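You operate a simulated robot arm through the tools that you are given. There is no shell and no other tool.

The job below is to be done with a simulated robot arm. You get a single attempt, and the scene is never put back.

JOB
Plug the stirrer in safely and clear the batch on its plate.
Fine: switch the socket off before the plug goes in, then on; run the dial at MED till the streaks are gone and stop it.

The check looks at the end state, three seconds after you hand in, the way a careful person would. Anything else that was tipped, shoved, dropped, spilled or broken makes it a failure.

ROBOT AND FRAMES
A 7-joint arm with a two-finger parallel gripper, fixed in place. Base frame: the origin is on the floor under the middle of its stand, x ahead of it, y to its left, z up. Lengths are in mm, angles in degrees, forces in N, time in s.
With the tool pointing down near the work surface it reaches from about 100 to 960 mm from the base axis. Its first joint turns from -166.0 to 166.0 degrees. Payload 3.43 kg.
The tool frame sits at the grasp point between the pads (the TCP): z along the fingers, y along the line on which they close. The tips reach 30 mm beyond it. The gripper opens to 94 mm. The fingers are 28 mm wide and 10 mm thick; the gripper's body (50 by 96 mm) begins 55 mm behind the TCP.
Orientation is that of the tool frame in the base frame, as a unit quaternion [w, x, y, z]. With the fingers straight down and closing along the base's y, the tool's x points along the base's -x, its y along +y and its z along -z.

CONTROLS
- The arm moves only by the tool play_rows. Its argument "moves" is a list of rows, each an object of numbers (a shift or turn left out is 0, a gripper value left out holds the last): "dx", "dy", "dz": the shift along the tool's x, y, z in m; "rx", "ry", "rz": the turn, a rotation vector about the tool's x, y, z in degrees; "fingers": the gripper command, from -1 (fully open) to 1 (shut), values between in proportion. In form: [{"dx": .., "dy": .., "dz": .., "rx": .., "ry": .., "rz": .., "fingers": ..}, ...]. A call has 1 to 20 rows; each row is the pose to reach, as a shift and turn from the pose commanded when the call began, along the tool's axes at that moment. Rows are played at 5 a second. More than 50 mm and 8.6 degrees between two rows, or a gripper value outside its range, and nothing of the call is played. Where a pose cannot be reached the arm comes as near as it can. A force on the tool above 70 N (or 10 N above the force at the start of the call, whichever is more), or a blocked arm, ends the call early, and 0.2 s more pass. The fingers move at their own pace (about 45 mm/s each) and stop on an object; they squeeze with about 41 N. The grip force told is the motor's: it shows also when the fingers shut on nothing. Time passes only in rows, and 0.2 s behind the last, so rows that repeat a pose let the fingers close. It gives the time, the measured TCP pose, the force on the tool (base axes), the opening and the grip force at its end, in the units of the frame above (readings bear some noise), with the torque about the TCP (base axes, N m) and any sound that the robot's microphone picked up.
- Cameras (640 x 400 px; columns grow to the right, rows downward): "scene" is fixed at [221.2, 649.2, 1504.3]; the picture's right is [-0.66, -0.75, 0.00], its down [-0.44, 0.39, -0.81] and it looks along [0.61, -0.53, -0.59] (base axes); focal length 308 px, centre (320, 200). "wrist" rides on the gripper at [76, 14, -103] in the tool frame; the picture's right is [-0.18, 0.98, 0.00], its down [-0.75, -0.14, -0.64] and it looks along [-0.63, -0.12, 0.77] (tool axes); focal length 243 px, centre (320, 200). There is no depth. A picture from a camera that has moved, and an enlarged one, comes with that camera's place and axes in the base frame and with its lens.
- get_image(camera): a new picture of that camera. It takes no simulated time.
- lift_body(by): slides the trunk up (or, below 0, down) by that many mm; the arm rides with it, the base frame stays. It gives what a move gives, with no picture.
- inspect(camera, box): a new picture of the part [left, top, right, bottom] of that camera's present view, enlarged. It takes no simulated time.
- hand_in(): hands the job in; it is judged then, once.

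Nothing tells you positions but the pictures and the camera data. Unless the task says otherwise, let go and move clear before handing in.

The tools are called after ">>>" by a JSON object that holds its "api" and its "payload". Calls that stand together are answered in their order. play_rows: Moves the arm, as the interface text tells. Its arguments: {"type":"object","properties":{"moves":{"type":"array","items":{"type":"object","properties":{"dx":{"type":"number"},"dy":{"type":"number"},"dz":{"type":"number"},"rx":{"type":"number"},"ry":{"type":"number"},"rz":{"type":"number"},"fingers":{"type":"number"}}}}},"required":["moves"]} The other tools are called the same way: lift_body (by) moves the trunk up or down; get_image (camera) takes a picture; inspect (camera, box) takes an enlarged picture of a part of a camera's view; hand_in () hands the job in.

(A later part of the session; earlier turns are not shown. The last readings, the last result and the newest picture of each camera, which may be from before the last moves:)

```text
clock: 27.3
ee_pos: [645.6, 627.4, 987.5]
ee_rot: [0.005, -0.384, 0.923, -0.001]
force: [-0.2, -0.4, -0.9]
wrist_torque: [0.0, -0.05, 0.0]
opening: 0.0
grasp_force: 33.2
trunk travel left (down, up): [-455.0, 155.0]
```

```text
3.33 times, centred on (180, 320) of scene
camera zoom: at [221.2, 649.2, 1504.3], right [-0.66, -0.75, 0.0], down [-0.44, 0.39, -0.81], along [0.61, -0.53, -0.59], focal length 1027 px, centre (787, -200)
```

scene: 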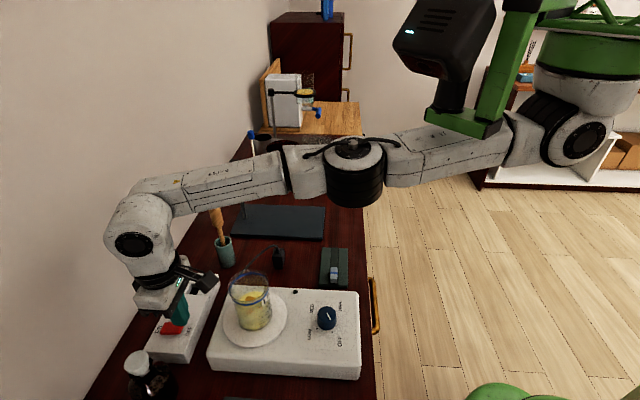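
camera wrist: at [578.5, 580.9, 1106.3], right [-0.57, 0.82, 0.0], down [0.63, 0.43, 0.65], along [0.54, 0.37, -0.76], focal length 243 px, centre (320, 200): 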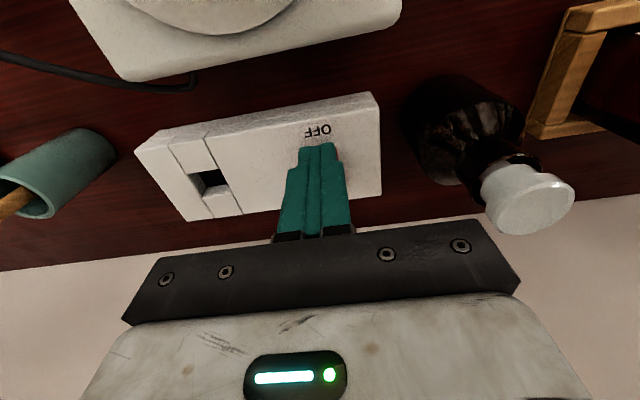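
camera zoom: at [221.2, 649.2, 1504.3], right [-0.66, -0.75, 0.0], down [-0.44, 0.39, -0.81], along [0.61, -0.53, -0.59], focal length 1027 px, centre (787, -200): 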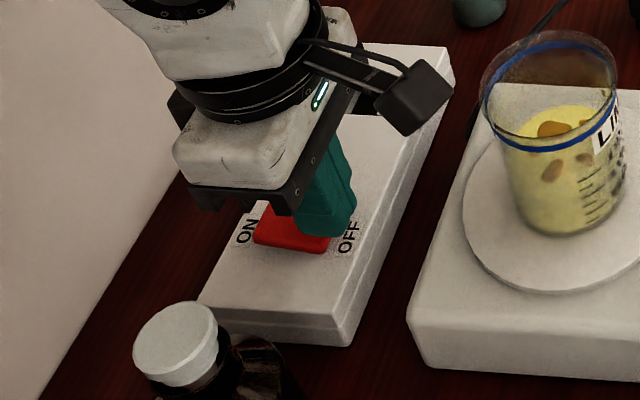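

Now pressing down slowly on the OFF end.

>>> {"api": "play_rows", "payload": {"moves": [{"dz": 0.003, "fingers": 1}, {"dz": 0.005, "fingers": 1}, {"dz": 0.007, "fingers": 1}, {"dz": 0.009, "fingers": 1}, {"dz": 0.009, "fingers": 1}]}}

>>> {"api": "inspect", "payload": {"camera": "scene", "box": [150, 300, 200, 340]}}

```text
clock: 28.5
ee_pos: [645.4, 627.9, 979.8]
ee_rot: [0.005, -0.383, 0.924, 0.001]
force: [0.1, -1.1, 14.8]
wrist_torque: [0.09, -0.18, 0.16]
opening: 0.0
grasp_force: 32.9
trunk travel left (down, up): [-455.0, 155.0]
```

```text
10.00 times, centred on (175, 320) of scene
camera zoom: at [221.2, 649.2, 1504.3], right [-0.66, -0.75, 0.0], down [-0.44, 0.39, -0.81], along [0.61, -0.53, -0.59], focal length 3081 px, centre (1770, -1000)
```

zoom: 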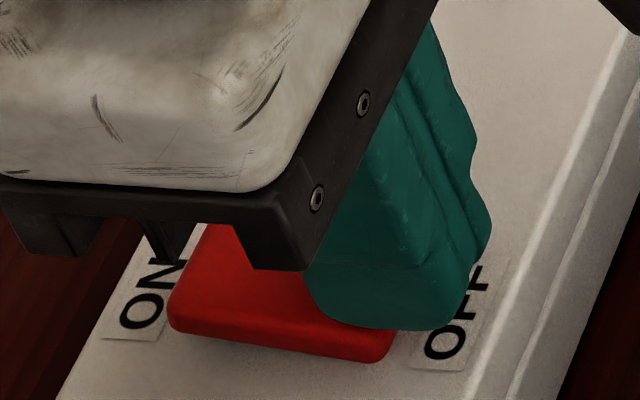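

Contact: ~15 N upward. Pressing a bit more.

>>> {"api": "play_rows", "payload": {"moves": [{"dz": 0.0015, "fingers": 1}, {"dz": 0.003, "fingers": 1}, {"dz": 0.0045, "fingers": 1}, {"dz": 0.0045, "fingers": 1}]}}

>>> {"api": "inspect", "payload": {"camera": "scene", "box": [150, 300, 200, 340]}}

```text
clock: 29.5
ee_pos: [646.3, 627.0, 979.9]
ee_rot: [0.008, -0.384, 0.923, 0.002]
force: [0.8, -7.7, 43.2]
wrist_torque: [0.29, -0.45, 0.01]
opening: 0.0
grasp_force: 33.1
trunk travel left (down, up): [-455.0, 155.0]
```

```text
10.00 times, centred on (175, 320) of scene
camera zoom: at [221.2, 649.2, 1504.3], right [-0.66, -0.75, 0.0], down [-0.44, 0.39, -0.81], along [0.61, -0.53, -0.59], focal length 3081 px, centre (1770, -1000)
```

zoom: 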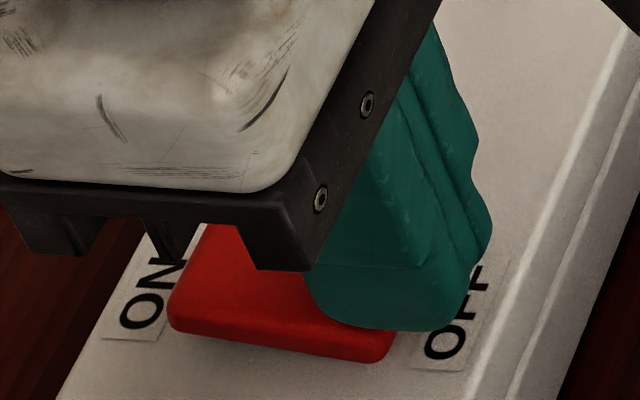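

The contact torque shows I'm pressing on a surface rising toward ON, and the rocker's side profile now slopes down to OFF – it already flipped on the first press. I'll lift off and verify.

>>> {"api": "play_rows", "payload": {"moves": [{"dz": -0.01, "fingers": 1}, {"dz": -0.025, "fingers": 1}, {"dz": -0.045, "fingers": 1}, {"dz": -0.065, "fingers": 1}, {"dz": -0.065, "fingers": 1}]}}

>>> {"api": "inspect", "payload": {"camera": "scene", "box": [145, 300, 205, 360]}}

>>> {"api": "inspect", "payload": {"camera": "wrist", "box": [130, 80, 400, 240]}}

```text
clock: 30.3
ee_pos: [627.8, 619.2, 970.3]
ee_rot: [-0.014, -0.389, 0.921, -0.015]
force: [-3.3, -11.2, 57.7]
wrist_torque: [0.25, -0.3, 0.33]
opening: 0.0
grasp_force: 33.1
trunk travel left (down, up): [-455.0, 155.0]
stopped in row 3: the force on the tool passed its limit at 88 N (the readings are from after the stop); the commanded pose is now the measured one
```

```text
6.67 times, centred on (175, 330) of scene
camera zoom: at [221.2, 649.2, 1504.3], right [-0.66, -0.75, 0.0], down [-0.44, 0.39, -0.81], along [0.61, -0.53, -0.59], focal length 2054 px, centre (1287, -667)
```

zoom: 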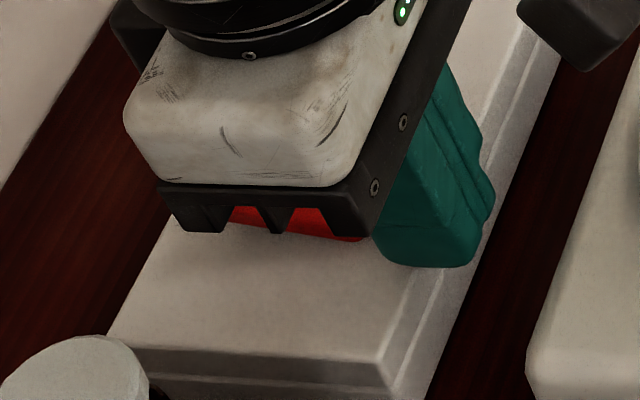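

```text
2.37 times, centred on (265, 160) of wrist
camera zoom: at [565.0, 578.4, 1075.0], right [-0.58, 0.82, -0.02], down [0.64, 0.46, 0.62], along [0.51, 0.34, -0.79], focal length 575 px, centre (450, 295)
```

zoom: 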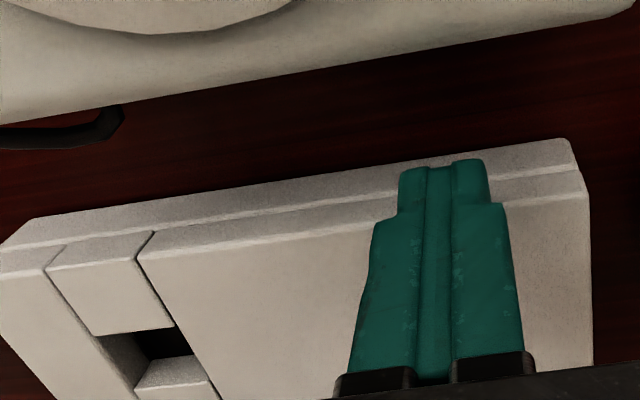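

Raising the hand pushed the upper arm into the bracket again, and the tool slid back and down onto the socket edge. The safe way up here is with the trunk, which keeps arm and bracket clearance constant.

>>> {"api": "lift_body", "payload": {"by": 100}}

>>> {"api": "get_image", "payload": {"camera": "scene"}}

>>> {"api": "get_image", "payload": {"camera": "wrist"}}

```text
clock: 31.6
ee_pos: [627.2, 619.3, 1066.1]
ee_rot: [-0.015, -0.391, 0.92, -0.017]
force: [-0.5, 0.1, 0.1]
wrist_torque: [0.01, 0.0, 0.0]
opening: 0.2
grasp_force: 33.0
trunk travel left (down, up): [-555.0, 55.0]
```

```text
taken
```

scene: 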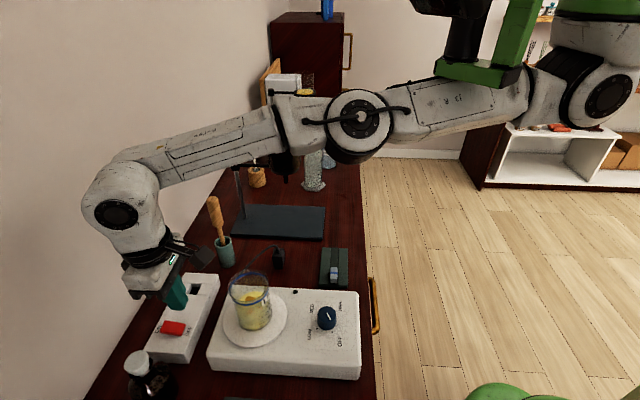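

```text
taken
camera wrist: at [565.2, 579.6, 1170.7], right [-0.58, 0.81, -0.03], down [0.63, 0.47, 0.61], along [0.51, 0.34, -0.79], focal length 243 px, centre (320, 200)
```

wrist: 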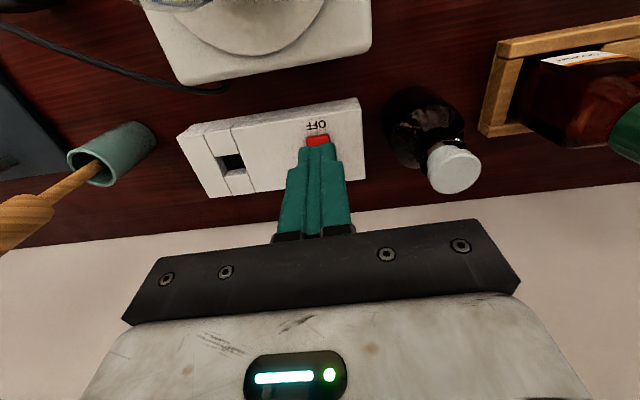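

>>> {"api": "inspect", "payload": {"camera": "scene", "box": [145, 300, 205, 360]}}

>>> {"api": "inspect", "payload": {"camera": "wrist", "box": [170, 80, 380, 210]}}

>>> {"api": "inspect", "payload": {"camera": "scene", "box": [120, 230, 400, 400]}}

```text
6.67 times, centred on (175, 330) of scene
camera zoom: at [221.2, 649.2, 1504.3], right [-0.66, -0.75, 0.0], down [-0.44, 0.39, -0.81], along [0.61, -0.53, -0.59], focal length 2054 px, centre (1287, -667)
```

zoom: 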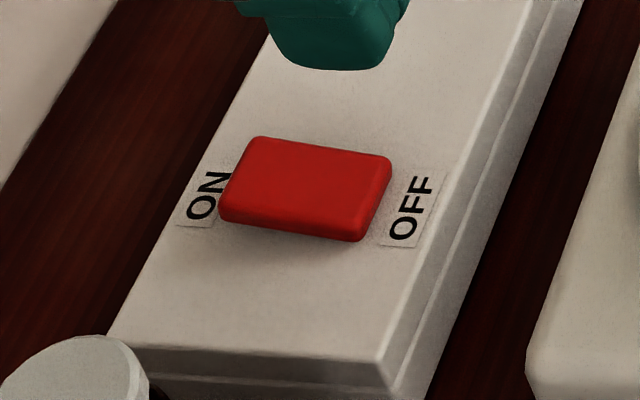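

```text
3.05 times, centred on (275, 145) of wrist
camera zoom: at [565.2, 579.6, 1170.7], right [-0.58, 0.81, -0.03], down [0.63, 0.47, 0.61], along [0.51, 0.34, -0.79], focal length 739 px, centre (457, 368)
```

zoom: 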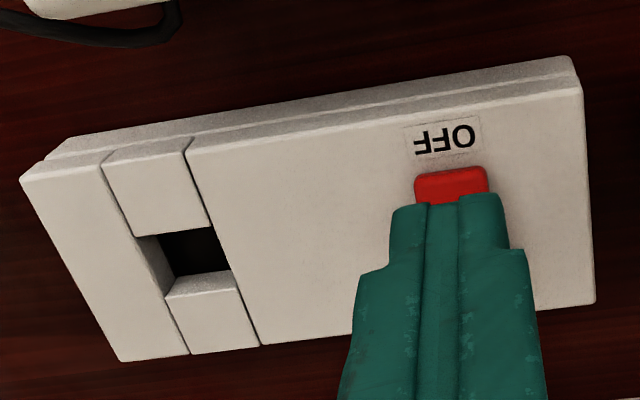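

```text
2.29 times, centred on (260, 315) of scene
camera zoom: at [221.2, 649.2, 1504.3], right [-0.66, -0.75, 0.0], down [-0.44, 0.39, -0.81], along [0.61, -0.53, -0.59], focal length 704 px, centre (457, -63)
```

zoom: 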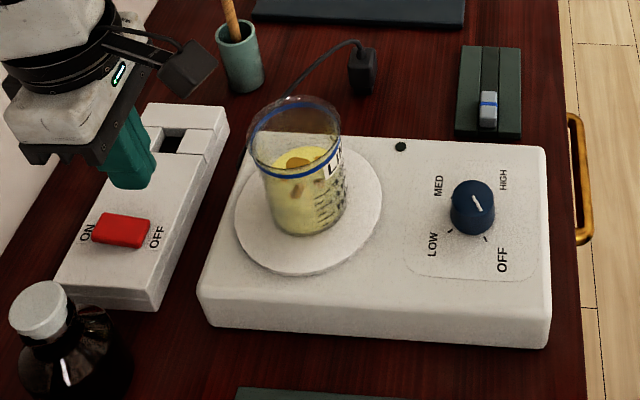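

The rocker has clearly flipped to OFF (OFF end down), and the socket hasn't moved. Now I'll restore the tool's tilt and retreat toward the clear gap, heading for the plug.

>>> {"api": "play_rows", "payload": {"moves": [{"dx": 0.006, "dy": -0.01, "rx": -0.2, "ry": -0.4, "rz": 0.2, "fingers": 1}, {"dx": 0.012, "dy": -0.02, "rx": -0.4, "ry": -0.8, "rz": 0.4, "fingers": 1}, {"dx": 0.018, "dy": -0.03, "rx": -0.6, "ry": -1.2, "rz": 0.6, "fingers": 1}, {"dx": 0.024, "dy": -0.042, "rx": -0.9, "ry": -1.8, "rz": 0.8, "fingers": 1}, {"dx": 0.031, "dy": -0.055, "rx": -1.14, "ry": -2.34, "rz": 1.04, "fingers": 1}, {"dx": 0.031, "dy": -0.055, "rx": -1.14, "ry": -2.34, "rz": 1.04, "fingers": 1}]}}

>>> {"api": "get_image", "payload": {"camera": "scene"}}

```text
clock: 33.0
ee_pos: [645.7, 560.3, 1070.9]
ee_rot: [0.001, -0.383, 0.924, 0.001]
force: [1.1, -0.6, -0.3]
wrist_torque: [-0.05, 0.02, 0.0]
opening: 0.0
grasp_force: 32.7
trunk travel left (down, up): [-555.0, 55.0]
```

```text
taken
```

scene: 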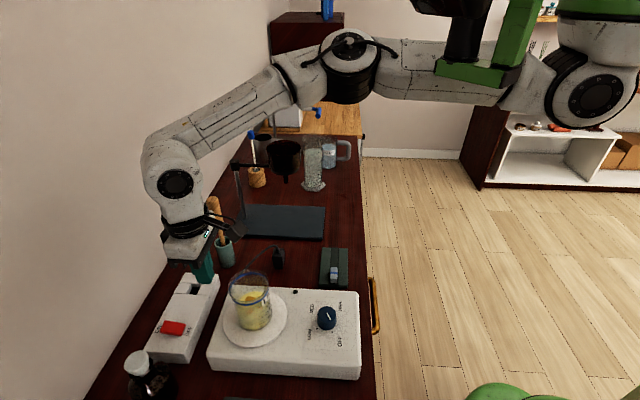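

Tool is upright again. Moving along the clear gap toward the plug, opening the fingers on the way, to a viewing pose in front of it.

>>> {"api": "play_rows", "payload": {"moves": [{"dx": 0.008, "dy": -0.02, "fingers": 1}, {"dx": 0.015, "dy": -0.04, "fingers": 1}, {"dx": 0.023, "dy": -0.065, "fingers": 1}, {"dx": 0.048, "dy": -0.085, "fingers": -1}, {"dx": 0.073, "dy": -0.1, "fingers": -1}, {"dx": 0.103, "dy": -0.115, "fingers": -1}, {"dx": 0.133, "dy": -0.13, "fingers": -1}, {"dx": 0.163, "dy": -0.14, "fingers": -1}, {"dx": 0.193, "dy": -0.14, "fingers": -1}, {"dx": 0.193, "dy": -0.14, "fingers": -1}]}}

>>> {"api": "get_image", "payload": {"camera": "scene"}}

>>> {"api": "get_image", "payload": {"camera": "wrist"}}

```text
clock: 35.2
ee_pos: [607.5, 324.8, 1069.0]
ee_rot: [0.002, -0.383, 0.924, 0.002]
force: [0.4, 0.4, 0.5]
wrist_torque: [0.02, 0.0, 0.04]
opening: 94.0
grasp_force: 0.1
trunk travel left (down, up): [-555.0, 55.0]
```

```text
taken
```

scene: 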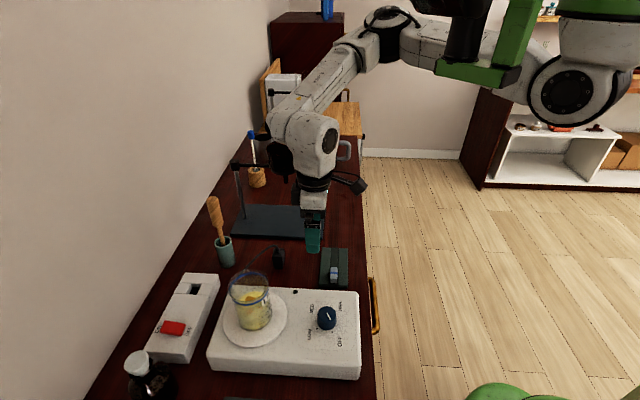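

```text
taken
camera wrist: at [543.5, 281.1, 1171.6], right [-0.56, 0.83, 0.0], down [0.63, 0.43, 0.64], along [0.53, 0.37, -0.76], focal length 243 px, centre (320, 200)
```

wrist: 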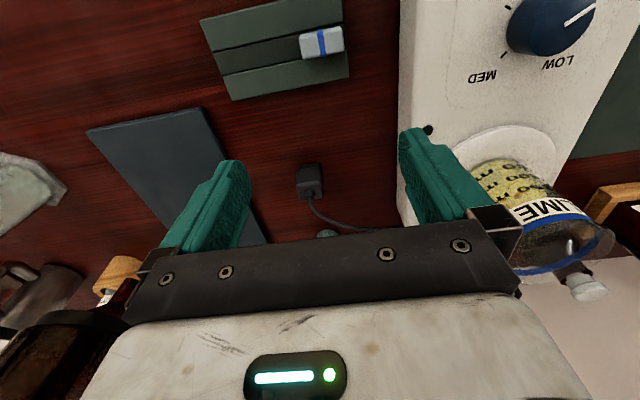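

>>> {"api": "inspect", "payload": {"camera": "wrist", "box": [270, 140, 370, 250]}}

>>> {"api": "inspect", "payload": {"camera": "wrist", "box": [190, 0, 360, 110]}}

>>> {"api": "inspect", "payload": {"camera": "wrist", "box": [460, 130, 620, 290]}}

>>> {"api": "inspect", "payload": {"camera": "scene", "box": [250, 220, 350, 300]}}

```text
3.64 times, centred on (320, 195) of wrist
camera zoom: at [543.5, 281.1, 1171.6], right [-0.56, 0.83, 0.0], down [0.63, 0.43, 0.64], along [0.53, 0.37, -0.76], focal length 882 px, centre (320, 218)
```

zoom: 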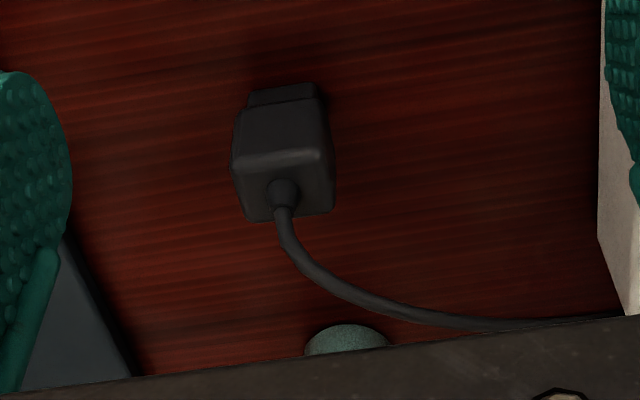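

```text
3.64 times, centred on (275, 55) of wrist
camera zoom: at [543.5, 281.1, 1171.6], right [-0.56, 0.83, 0.0], down [0.63, 0.43, 0.64], along [0.53, 0.37, -0.76], focal length 882 px, centre (484, 727)
```

zoom: 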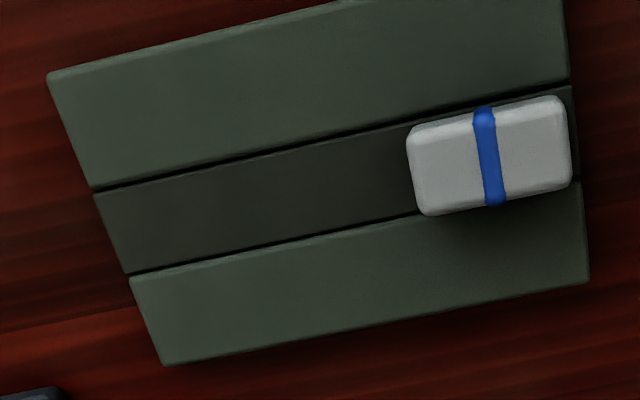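

```text
2.50 times, centred on (540, 210) of wrist
camera zoom: at [543.5, 281.1, 1171.6], right [-0.56, 0.83, 0.0], down [0.63, 0.43, 0.64], along [0.53, 0.37, -0.76], focal length 606 px, centre (-230, 175)
```

zoom: 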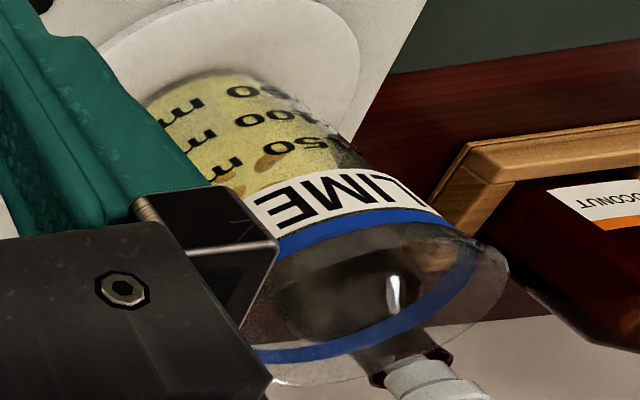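

```text
5.00 times, centred on (300, 260) of scene
camera zoom: at [221.2, 649.2, 1504.3], right [-0.66, -0.75, 0.0], down [-0.44, 0.39, -0.81], along [0.61, -0.53, -0.59], focal length 1540 px, centre (420, -100)
```

zoom: 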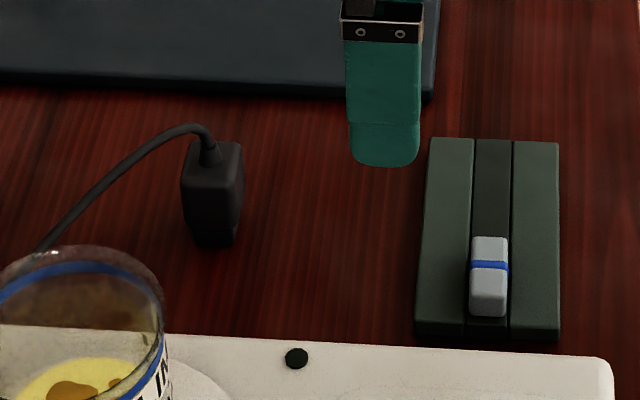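

The plug (body ≈25×27 mm, on a narrower foot) is at n≈757, s≈228 (≈(696, 374)), top z≈945. Its body is aligned with my tool yaw. Moving directly above it.

>>> {"api": "play_rows", "payload": {"moves": [{"dx": -0.02, "dy": -0.006, "fingers": -1}, {"dx": -0.04, "dy": -0.012, "fingers": -1}, {"dx": -0.06, "dy": -0.018, "fingers": -1}, {"dx": -0.08, "dy": -0.024, "fingers": -1}, {"dx": -0.0974, "dy": -0.028, "fingers": -1}, {"dx": -0.0974, "dy": -0.028, "fingers": -1}]}}

>>> {"api": "lift_body", "payload": {"by": -55}}

>>> {"api": "get_image", "payload": {"camera": "wrist"}}

>>> {"api": "get_image", "payload": {"camera": "scene"}}

```text
clock: 36.6
ee_pos: [697.3, 375.9, 1069.4]
ee_rot: [0.002, -0.382, 0.924, 0.001]
force: [0.2, 0.6, 0.3]
wrist_torque: [0.01, 0.01, -0.02]
opening: 94.1
grasp_force: 0.0
trunk travel left (down, up): [-555.0, 55.0]
```

```text
clock: 37.6
ee_pos: [696.8, 375.8, 1015.2]
ee_rot: [0.001, -0.382, 0.924, 0.002]
force: [0.3, 0.2, -0.9]
wrist_torque: [-0.02, 0.0, -0.02]
opening: 94.0
grasp_force: 0.1
trunk travel left (down, up): [-500.0, 110.0]
```

```text
taken
camera wrist: at [632.2, 331.6, 1117.0], right [-0.56, 0.83, 0.0], down [0.63, 0.43, 0.64], along [0.53, 0.37, -0.76], focal length 243 px, centre (320, 200)
```

wrist: 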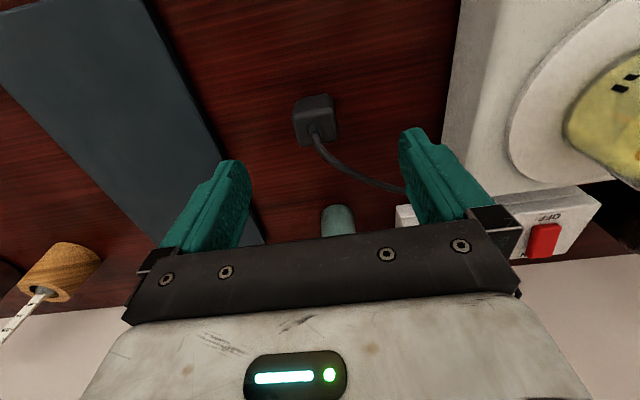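

```text
taken
```

scene: 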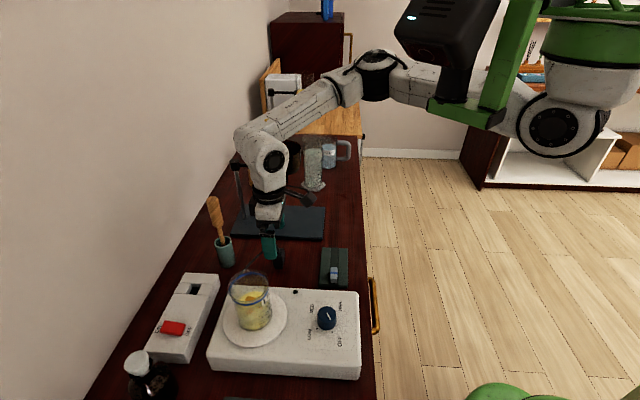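

>>> {"api": "inspect", "payload": {"camera": "wrist", "box": [260, 70, 380, 160]}}

```text
4.44 times, centred on (320, 115) of wrist
camera zoom: at [632.2, 331.6, 1117.0], right [-0.56, 0.83, 0.0], down [0.63, 0.43, 0.64], along [0.53, 0.37, -0.76], focal length 1078 px, centre (320, 578)
```

zoom: 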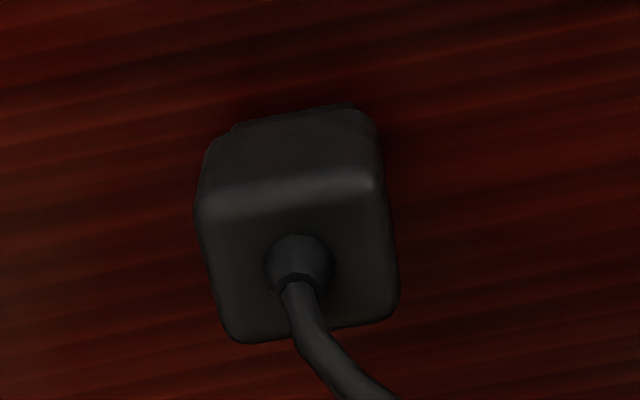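

Plug center measured at n≈756, s≈229 with the long side along my closing direction. Small correction, then descend with the trunk.

>>> {"api": "play_rows", "payload": {"moves": [{"dx": 0.002, "dy": -0.002, "fingers": -1}, {"dx": 0.002, "dy": -0.002, "fingers": -1}]}}

>>> {"api": "lift_body", "payload": {"by": -50}}

>>> {"api": "get_image", "payload": {"camera": "wrist"}}

>>> {"api": "inspect", "payload": {"camera": "scene", "box": [220, 210, 320, 290]}}

```text
clock: 38.2
ee_pos: [696.5, 373.9, 1014.4]
ee_rot: [0.002, -0.382, 0.924, 0.001]
force: [0.9, 0.0, 0.5]
wrist_torque: [-0.04, -0.02, 0.0]
opening: 94.2
grasp_force: 0.1
trunk travel left (down, up): [-500.0, 110.0]
```

```text
clock: 39.1
ee_pos: [696.4, 373.1, 964.6]
ee_rot: [0.001, -0.383, 0.924, 0.002]
force: [-0.1, -0.3, -0.4]
wrist_torque: [-0.02, -0.02, -0.02]
opening: 93.9
grasp_force: 0.1
trunk travel left (down, up): [-450.0, 160.0]
```

```text
taken
camera wrist: at [632.2, 328.9, 1066.9], right [-0.56, 0.83, 0.0], down [0.63, 0.43, 0.64], along [0.53, 0.37, -0.76], focal length 243 px, centre (320, 200)
```

wrist: 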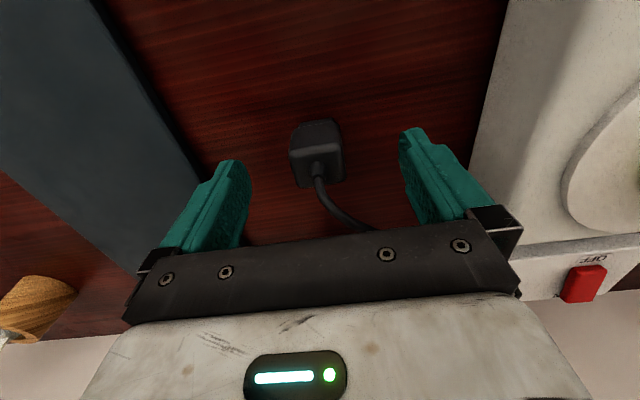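

```text
5.00 times, centred on (270, 250) of scene
camera zoom: at [221.2, 649.2, 1504.3], right [-0.66, -0.75, 0.0], down [-0.44, 0.39, -0.81], along [0.61, -0.53, -0.59], focal length 1540 px, centre (570, -50)
```

zoom: 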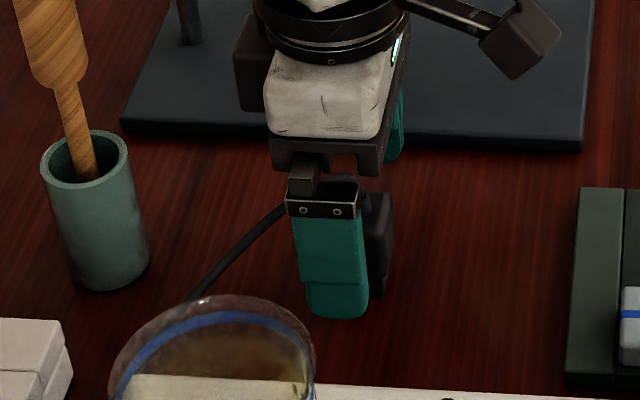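

Aligned over the plug. Lowering 14 mm more and closing the fingers on the body.

>>> {"api": "play_rows", "payload": {"moves": [{"dz": 0.007, "fingers": -1}, {"dz": 0.014, "fingers": -1}, {"dz": 0.014, "fingers": -0.2}, {"dz": 0.014, "fingers": 0.2}, {"dz": 0.014, "fingers": 1}, {"dz": 0.014, "fingers": 1}, {"dz": 0.014, "fingers": 1}, {"dz": 0.014, "fingers": 1}, {"dz": 0.014, "fingers": 1}]}}

>>> {"api": "get_image", "payload": {"camera": "wrist"}}

>>> {"api": "inspect", "payload": {"camera": "scene", "box": [220, 210, 320, 290]}}

```text
clock: 41.1
ee_pos: [695.9, 372.7, 950.8]
ee_rot: [0.001, -0.383, 0.924, 0.001]
force: [-0.6, 0.7, -0.2]
wrist_torque: [0.02, 0.04, -0.01]
opening: 35.5
grasp_force: 41.0
trunk travel left (down, up): [-450.0, 160.0]
```

```text
taken
camera wrist: at [631.8, 328.8, 1053.1], right [-0.56, 0.83, 0.0], down [0.63, 0.43, 0.64], along [0.53, 0.37, -0.76], focal length 243 px, centre (320, 200)
```

wrist: 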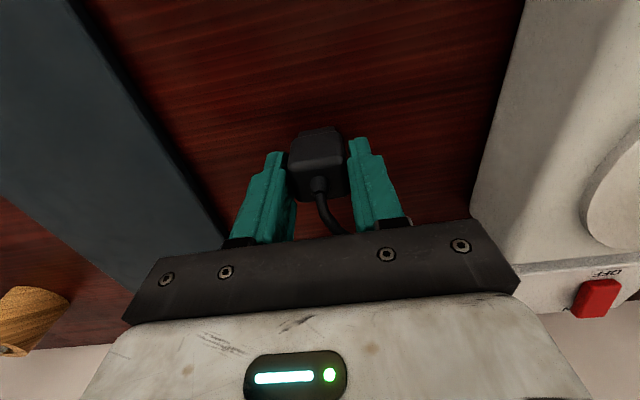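

```text
5.00 times, centred on (270, 250) of scene
camera zoom: at [221.2, 649.2, 1504.3], right [-0.66, -0.75, 0.0], down [-0.44, 0.39, -0.81], along [0.61, -0.53, -0.59], focal length 1540 px, centre (570, -50)
```

zoom: 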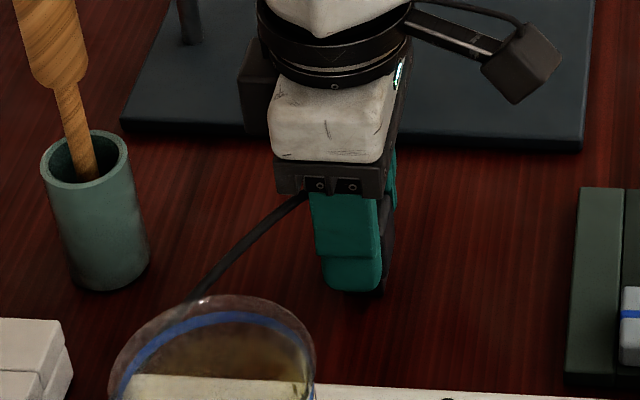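

>>> {"api": "inspect", "payload": {"camera": "wrist", "box": [230, 110, 410, 240]}}

>>> {"api": "inspect", "payload": {"camera": "scene", "box": [265, 230, 315, 280]}}

```text
3.08 times, centred on (320, 175) of wrist
camera zoom: at [631.8, 328.8, 1053.1], right [-0.56, 0.83, 0.0], down [0.63, 0.43, 0.64], along [0.53, 0.37, -0.76], focal length 746 px, centre (320, 277)
```

zoom: 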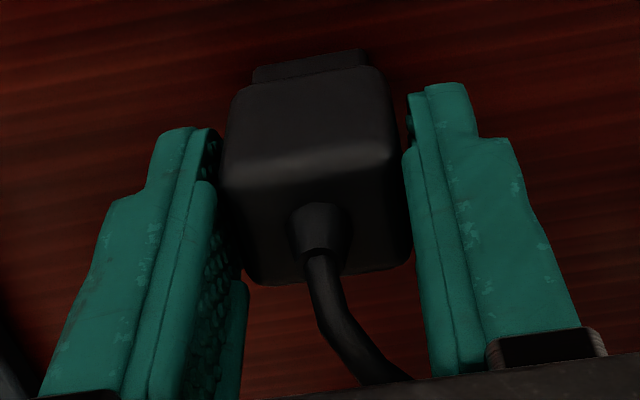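

```text
8.00 times, centred on (290, 255) of scene
camera zoom: at [221.2, 649.2, 1504.3], right [-0.66, -0.75, 0.0], down [-0.44, 0.39, -0.81], along [0.61, -0.53, -0.59], focal length 2465 px, centre (560, -240)
```

zoom: 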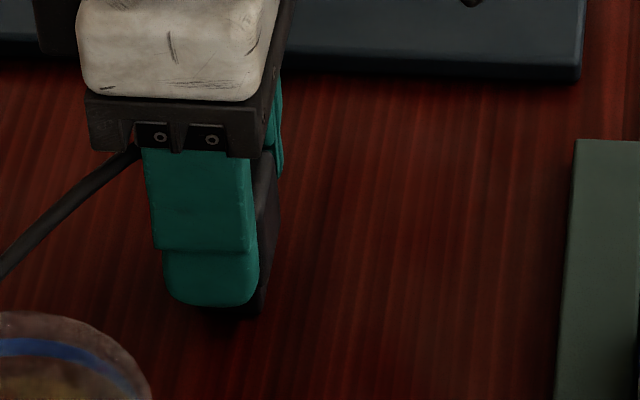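

Plug is gripped (opening 35.5 mm, 41 N). Lifting with the trunk and checking that the plug comes along.

>>> {"api": "lift_body", "payload": {"by": 40}}

>>> {"api": "get_image", "payload": {"camera": "scene"}}

>>> {"api": "get_image", "payload": {"camera": "wrist"}}

```text
clock: 41.9
ee_pos: [696.3, 373.2, 991.7]
ee_rot: [0.002, -0.382, 0.924, 0.001]
force: [0.5, 0.2, 0.4]
wrist_torque: [0.01, -0.01, -0.04]
opening: 35.4
grasp_force: 41.3
trunk travel left (down, up): [-490.0, 120.0]
```

```text
taken
```

scene: 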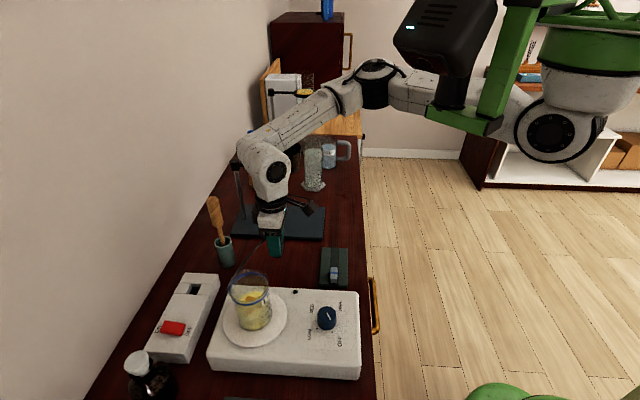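

```text
taken
camera wrist: at [631.8, 328.8, 1093.0], right [-0.56, 0.83, 0.0], down [0.63, 0.43, 0.64], along [0.53, 0.37, -0.76], focal length 243 px, centre (320, 200)
```

wrist: 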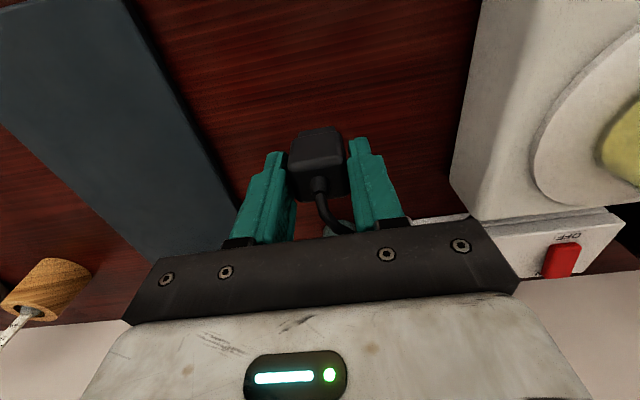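

Plug lifted with the gripper. I'll check its foot geometry closely while held.

>>> {"api": "inspect", "payload": {"camera": "scene", "box": [250, 210, 310, 270]}}

>>> {"api": "inspect", "payload": {"camera": "wrist", "box": [260, 110, 380, 200]}}

```text
6.67 times, centred on (280, 240) of scene
camera zoom: at [221.2, 649.2, 1504.3], right [-0.66, -0.75, 0.0], down [-0.44, 0.39, -0.81], along [0.61, -0.53, -0.59], focal length 2054 px, centre (587, -67)
```

zoom: 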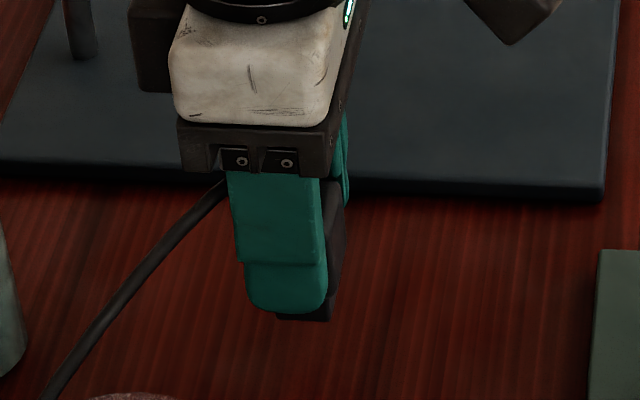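

```text
4.44 times, centred on (320, 155) of wrist
camera zoom: at [631.8, 328.8, 1093.0], right [-0.56, 0.83, 0.0], down [0.63, 0.43, 0.64], along [0.53, 0.37, -0.76], focal length 1078 px, centre (320, 400)
```

zoom: 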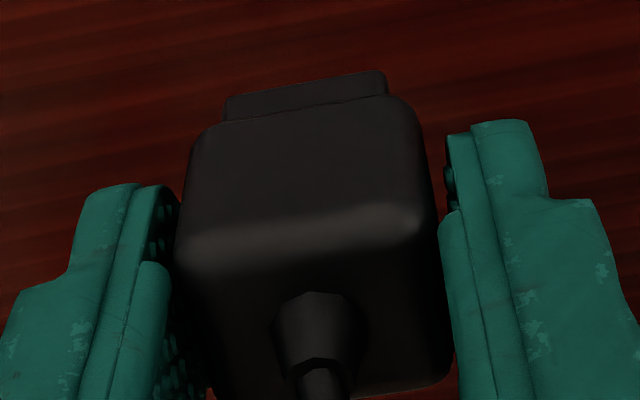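

The foot (~20×23.5 mm) is centered on my TCP. I'll raise to travel height and move to a spot where I can see the socket hole beside the gripper.

>>> {"api": "lift_body", "payload": {"by": 30}}

>>> {"api": "play_rows", "payload": {"moves": [{"dz": -0.012, "fingers": 1}, {"dx": -0.01, "dy": 0.004, "dz": -0.025, "fingers": 1}, {"dx": -0.03, "dy": 0.012, "dz": -0.025, "fingers": 1}, {"dx": -0.05, "dy": 0.02, "dz": -0.025, "fingers": 1}, {"dx": -0.07, "dy": 0.03, "dz": -0.025, "fingers": 1}, {"dx": -0.09, "dy": 0.04, "dz": -0.025, "fingers": 1}, {"dx": -0.09, "dy": 0.04, "dz": -0.025, "fingers": 1}]}}

>>> {"api": "get_image", "payload": {"camera": "wrist"}}

>>> {"api": "get_image", "payload": {"camera": "scene"}}

```text
clock: 42.7
ee_pos: [697.3, 373.7, 1020.7]
ee_rot: [0.002, -0.382, 0.924, 0.002]
force: [0.1, 0.6, 0.3]
wrist_torque: [0.0, -0.04, 0.0]
opening: 35.2
grasp_force: 41.3
trunk travel left (down, up): [-520.0, 90.0]
```

```text
clock: 44.3
ee_pos: [732.0, 464.1, 1046.5]
ee_rot: [0.002, -0.383, 0.924, -0.001]
force: [-0.5, 0.5, 0.3]
wrist_torque: [0.0, 0.02, -0.03]
opening: 35.1
grasp_force: 41.2
trunk travel left (down, up): [-520.0, 90.0]
```

```text
taken
camera wrist: at [667.3, 420.2, 1148.6], right [-0.57, 0.82, 0.0], down [0.63, 0.43, 0.64], along [0.53, 0.37, -0.76], focal length 243 px, centre (320, 200)
```

wrist: 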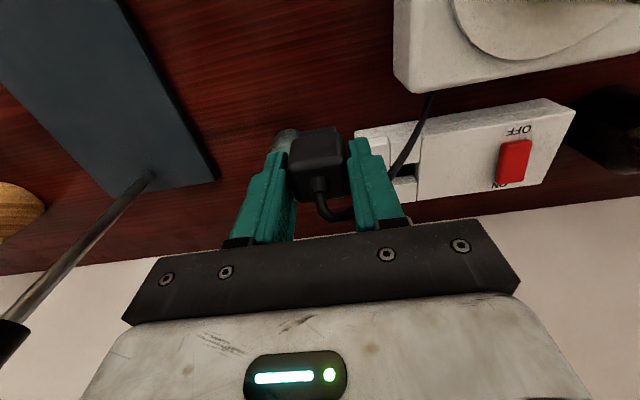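

```text
taken
```

scene: 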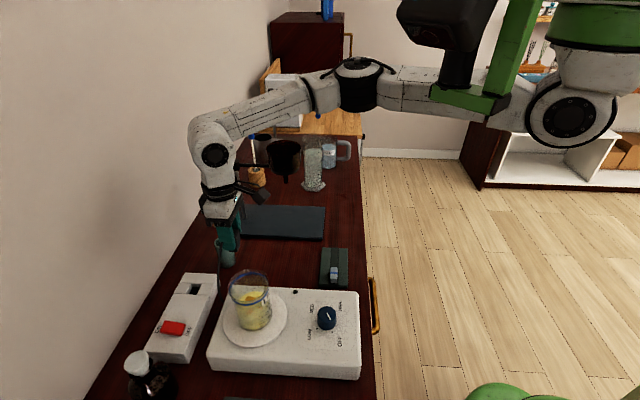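

>>> {"api": "inspect", "payload": {"camera": "wrist", "box": [340, 90, 580, 220]}}

>>> {"api": "inspect", "payload": {"camera": "wrist", "box": [260, 110, 440, 220]}}

>>> {"api": "inspect", "payload": {"camera": "scene", "box": [160, 210, 280, 310]}}

```text
2.67 times, centred on (460, 155) of wrist
camera zoom: at [667.3, 420.2, 1148.6], right [-0.57, 0.82, 0.0], down [0.63, 0.43, 0.64], along [0.53, 0.37, -0.76], focal length 647 px, centre (-53, 320)
```

zoom: 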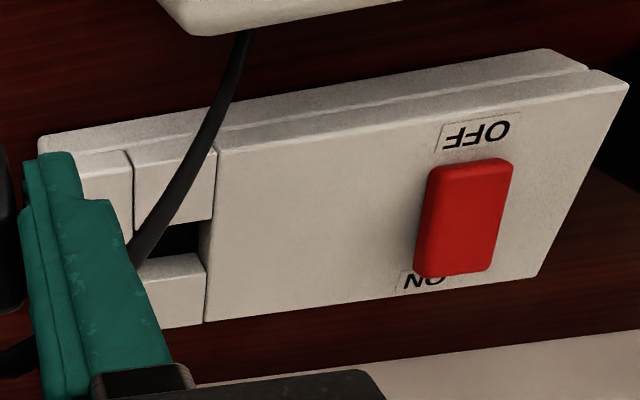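

```text
3.56 times, centred on (350, 165) of wrist
camera zoom: at [667.3, 420.2, 1148.6], right [-0.57, 0.82, 0.0], down [0.63, 0.43, 0.64], along [0.53, 0.37, -0.76], focal length 863 px, centre (213, 324)
```

zoom: 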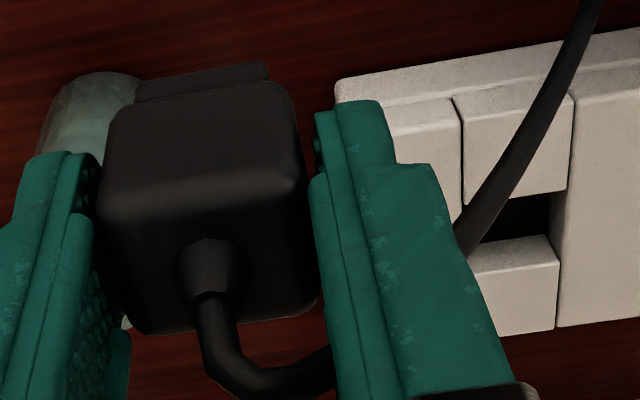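

```text
4.00 times, centred on (220, 260) of scene
camera zoom: at [221.2, 649.2, 1504.3], right [-0.66, -0.75, 0.0], down [-0.44, 0.39, -0.81], along [0.61, -0.53, -0.59], focal length 1232 px, centre (720, -40)
```

zoom: 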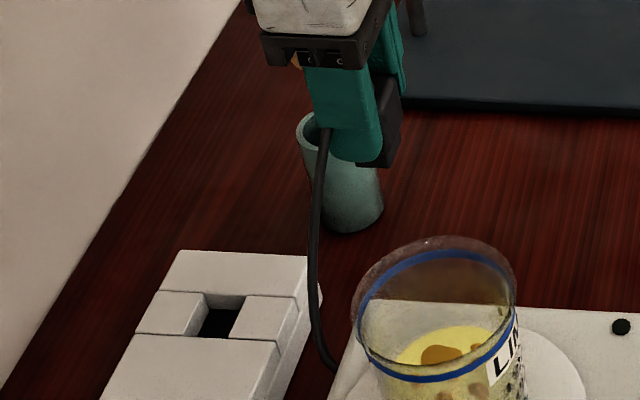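

Hole center refined to n≈924.5, s≈114. Moving the plug above it at travel height.

>>> {"api": "play_rows", "payload": {"moves": [{"dx": -0.013, "dy": 0.01, "fingers": 1}, {"dx": -0.026, "dy": 0.02, "fingers": 1}, {"dx": -0.039, "dy": 0.032, "fingers": 1}, {"dx": -0.052, "dy": 0.044, "fingers": 1}, {"dx": -0.064, "dy": 0.056, "fingers": 1}, {"dx": -0.074, "dy": 0.067, "fingers": 1}, {"dx": -0.0787, "dy": 0.0754, "fingers": 1}, {"dx": -0.0787, "dy": 0.0754, "fingers": 1}]}}

>>> {"api": "get_image", "payload": {"camera": "wrist"}}

>>> {"api": "get_image", "payload": {"camera": "scene"}}

```text
clock: 46.1
ee_pos: [728.8, 577.2, 1049.7]
ee_rot: [0.004, -0.389, 0.921, 0.004]
force: [-0.5, -0.1, 0.2]
wrist_torque: [-0.01, 0.02, 0.01]
opening: 35.2
grasp_force: 41.0
out of reach, approached as far as the arm can: row 7, 8
trunk travel left (down, up): [-520.0, 90.0]
```

```text
taken
camera wrist: at [664.1, 532.3, 1151.2], right [-0.58, 0.82, 0.01], down [0.62, 0.44, 0.65], along [0.53, 0.38, -0.76], focal length 243 px, centre (320, 200)
```

wrist: 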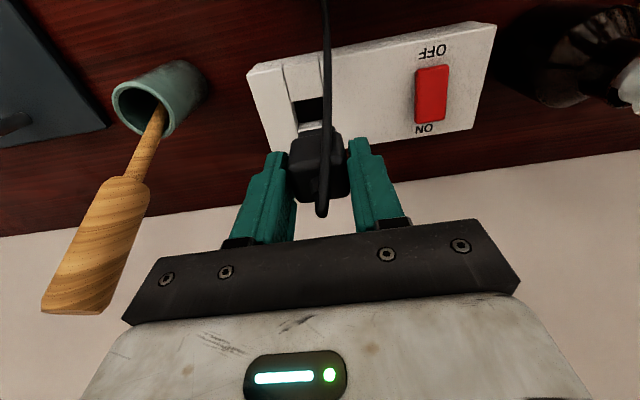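

```text
taken
```

scene: 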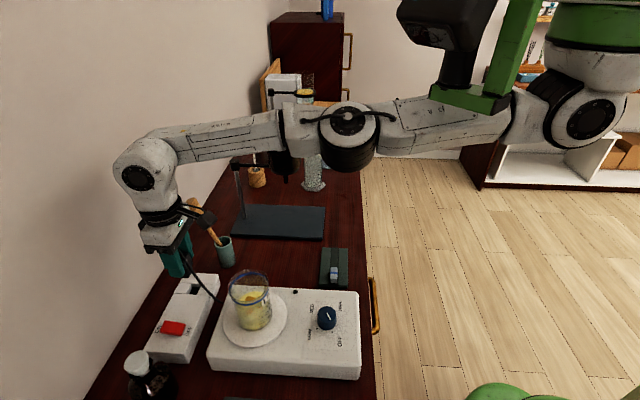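

Nearly there (n 923.5, s 107), slightly at the reach edge with a small tilt. I'll raise the hand ~15 mm relative to the shoulder, level the tool, and finish the lateral correction gently.

>>> {"api": "play_rows", "payload": {"moves": [{"dy": -0.001, "dz": -0.004, "rx": 0.05, "ry": 0.1, "rz": 0.15, "fingers": 1}, {"dy": -0.002, "dz": -0.008, "rx": 0.1, "ry": 0.25, "rz": 0.3, "fingers": 1}, {"dy": -0.004, "dz": -0.012, "rx": 0.18, "ry": 0.4, "rz": 0.55, "fingers": 1}, {"dy": -0.0068, "dx": -0.001, "dz": -0.015, "rx": 0.25, "ry": 0.6, "rz": 0.79, "fingers": 1}, {"dy": -0.0068, "dx": -0.001, "dz": -0.015, "rx": 0.25, "ry": 0.6, "rz": 0.79, "fingers": 1}]}}

>>> {"api": "get_image", "payload": {"camera": "scene"}}

>>> {"api": "get_image", "payload": {"camera": "wrist"}}

```text
clock: 47.3
ee_pos: [735.4, 570.1, 1061.4]
ee_rot: [-0.003, -0.377, 0.926, -0.003]
force: [0.5, 0.2, -0.3]
wrist_torque: [0.01, -0.01, 0.02]
opening: 35.5
grasp_force: 40.7
trunk travel left (down, up): [-520.0, 90.0]
```

```text
taken
```

scene: 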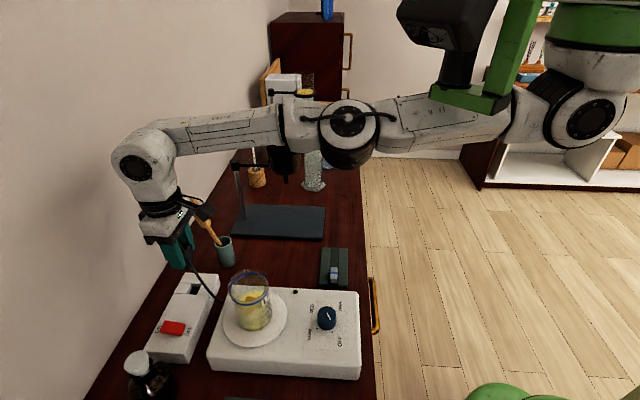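

```text
taken
camera wrist: at [671.0, 528.0, 1164.7], right [-0.55, 0.83, 0.0], down [0.64, 0.43, 0.64], along [0.53, 0.35, -0.77], focal length 243 px, centre (320, 200)
```

wrist: 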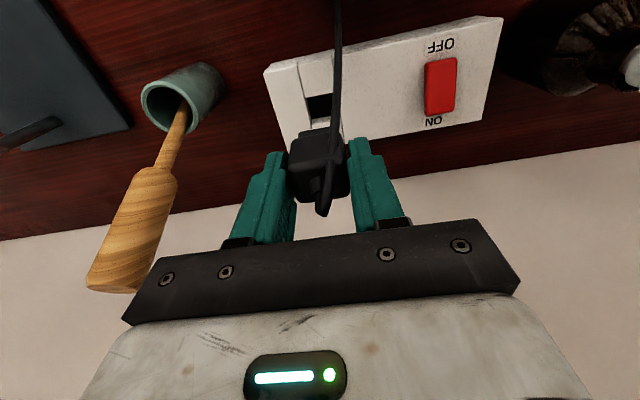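

>>> {"api": "play_rows", "payload": {"moves": [{"fingers": 1}, {"fingers": 1}, {"fingers": 1}]}}

>>> {"api": "inspect", "payload": {"camera": "wrist", "box": [230, 40, 420, 230]}}

>>> {"api": "inspect", "payload": {"camera": "scene", "box": [120, 200, 260, 320]}}

```text
clock: 48.1
ee_pos: [735.4, 571.3, 1063.6]
ee_rot: [-0.003, -0.377, 0.926, -0.003]
force: [-0.1, -0.4, -0.3]
wrist_torque: [-0.03, -0.01, -0.02]
opening: 35.4
grasp_force: 41.2
trunk travel left (down, up): [-520.0, 90.0]
```

```text
2.11 times, centred on (325, 135) of wrist
camera zoom: at [671.0, 528.0, 1164.7], right [-0.55, 0.83, 0.0], down [0.64, 0.43, 0.64], along [0.53, 0.35, -0.77], focal length 511 px, centre (310, 337)
```

zoom: 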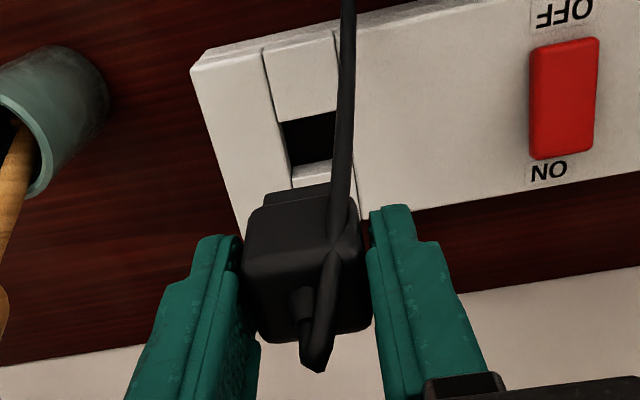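

```text
3.33 times, centred on (190, 260) of scene
camera zoom: at [221.2, 649.2, 1504.3], right [-0.66, -0.75, 0.0], down [-0.44, 0.39, -0.81], along [0.61, -0.53, -0.59], focal length 1027 px, centre (753, 0)
```

zoom: 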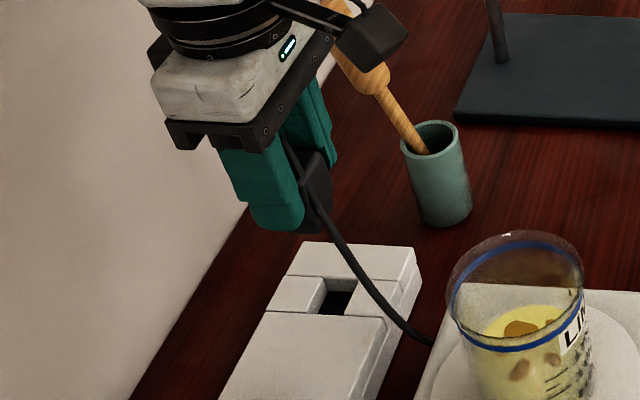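

The plug hangs just above the hole (hole center n≈924.3, s≈113.6; TCP n 923.6, s 116.5). I also notice the pestle in the teal pot now leans differently – I'll examine that after the plug is seated. First a small correction of position and yaw.

>>> {"api": "play_rows", "payload": {"moves": [{"dx": -0.0004, "dy": 0.0009, "rx": -0.06, "ry": -0.15, "rz": -0.25, "fingers": 1}, {"dx": -0.0008, "dy": 0.0018, "rx": -0.12, "ry": -0.3, "rz": -0.5, "fingers": 1}, {"dx": -0.0012, "dy": 0.0027, "rx": -0.18, "ry": -0.45, "rz": -0.7, "fingers": 1}, {"dx": -0.0012, "dy": 0.0027, "rx": -0.18, "ry": -0.45, "rz": -0.7, "fingers": 1}]}}

>>> {"api": "get_image", "payload": {"camera": "scene"}}

```text
clock: 49.1
ee_pos: [735.4, 570.6, 1061.4]
ee_rot: [-0.001, -0.382, 0.924, -0.001]
force: [-0.1, 0.8, -1.2]
wrist_torque: [0.0, -0.01, 0.0]
opening: 35.3
grasp_force: 41.1
out of reach, approached as far as the arm can: row 2, 3, 4
trunk travel left (down, up): [-520.0, 90.0]
```

```text
taken
```

scene: 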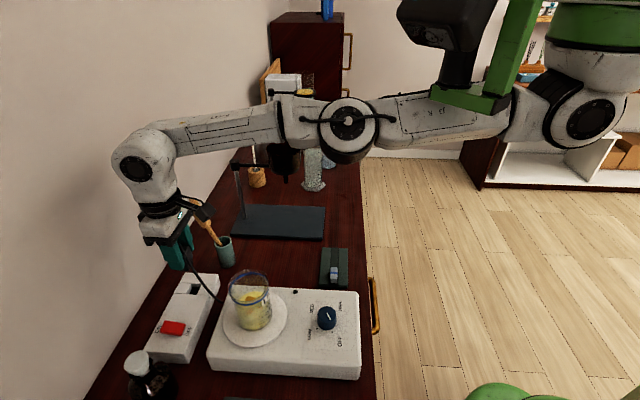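

I'm ~3 mm short in s because of reach. A 1° outward lean of the tool brings the wrist inward enough; the effect on the plug's foot is negligible (<0.3 mm).

>>> {"api": "play_rows", "payload": {"moves": [{"ry": -0.5, "fingers": 1}, {"dy": 0.001, "ry": -1.0, "fingers": 1}, {"dx": -0.0008, "dy": 0.0029, "ry": -1.2, "fingers": 1}, {"dx": -0.0008, "dy": 0.0029, "ry": -1.2, "fingers": 1}]}}

>>> {"api": "inspect", "payload": {"camera": "wrist", "box": [230, 40, 420, 230]}}

```text
clock: 50.1
ee_pos: [729.2, 569.3, 1044.0]
ee_rot: [-0.002, -0.381, 0.925, -0.002]
force: [-0.5, 0.1, -0.5]
wrist_torque: [0.0, 0.02, 0.0]
opening: 35.5
grasp_force: 41.5
trunk travel left (down, up): [-520.0, 90.0]
```

```text
2.11 times, centred on (325, 135) of wrist
camera zoom: at [665.0, 526.3, 1145.7], right [-0.56, 0.83, 0.0], down [0.64, 0.43, 0.64], along [0.53, 0.36, -0.77], focal length 511 px, centre (310, 337)
```

zoom: 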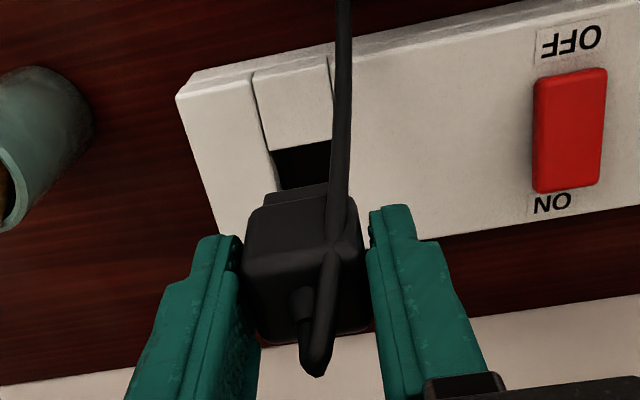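

>>> {"api": "play_rows", "payload": {"moves": [{"fingers": 1}, {"fingers": 1}]}}

>>> {"api": "get_image", "payload": {"camera": "scene"}}

```text
clock: 50.7
ee_pos: [729.6, 569.7, 1043.2]
ee_rot: [-0.001, -0.381, 0.925, 0.0]
force: [0.6, 0.3, 0.0]
wrist_torque: [0.01, 0.0, 0.0]
opening: 35.5
grasp_force: 41.4
trunk travel left (down, up): [-520.0, 90.0]
```

```text
taken
```

scene: 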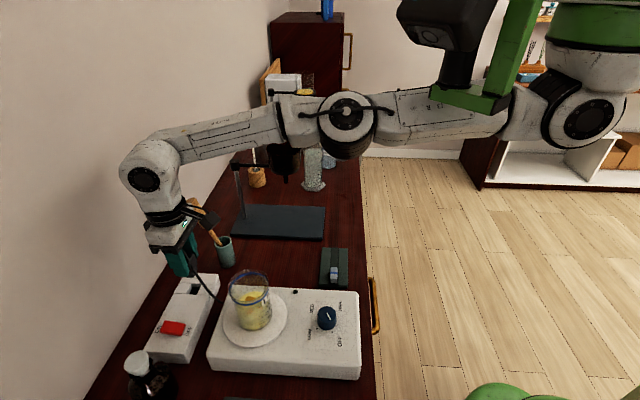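

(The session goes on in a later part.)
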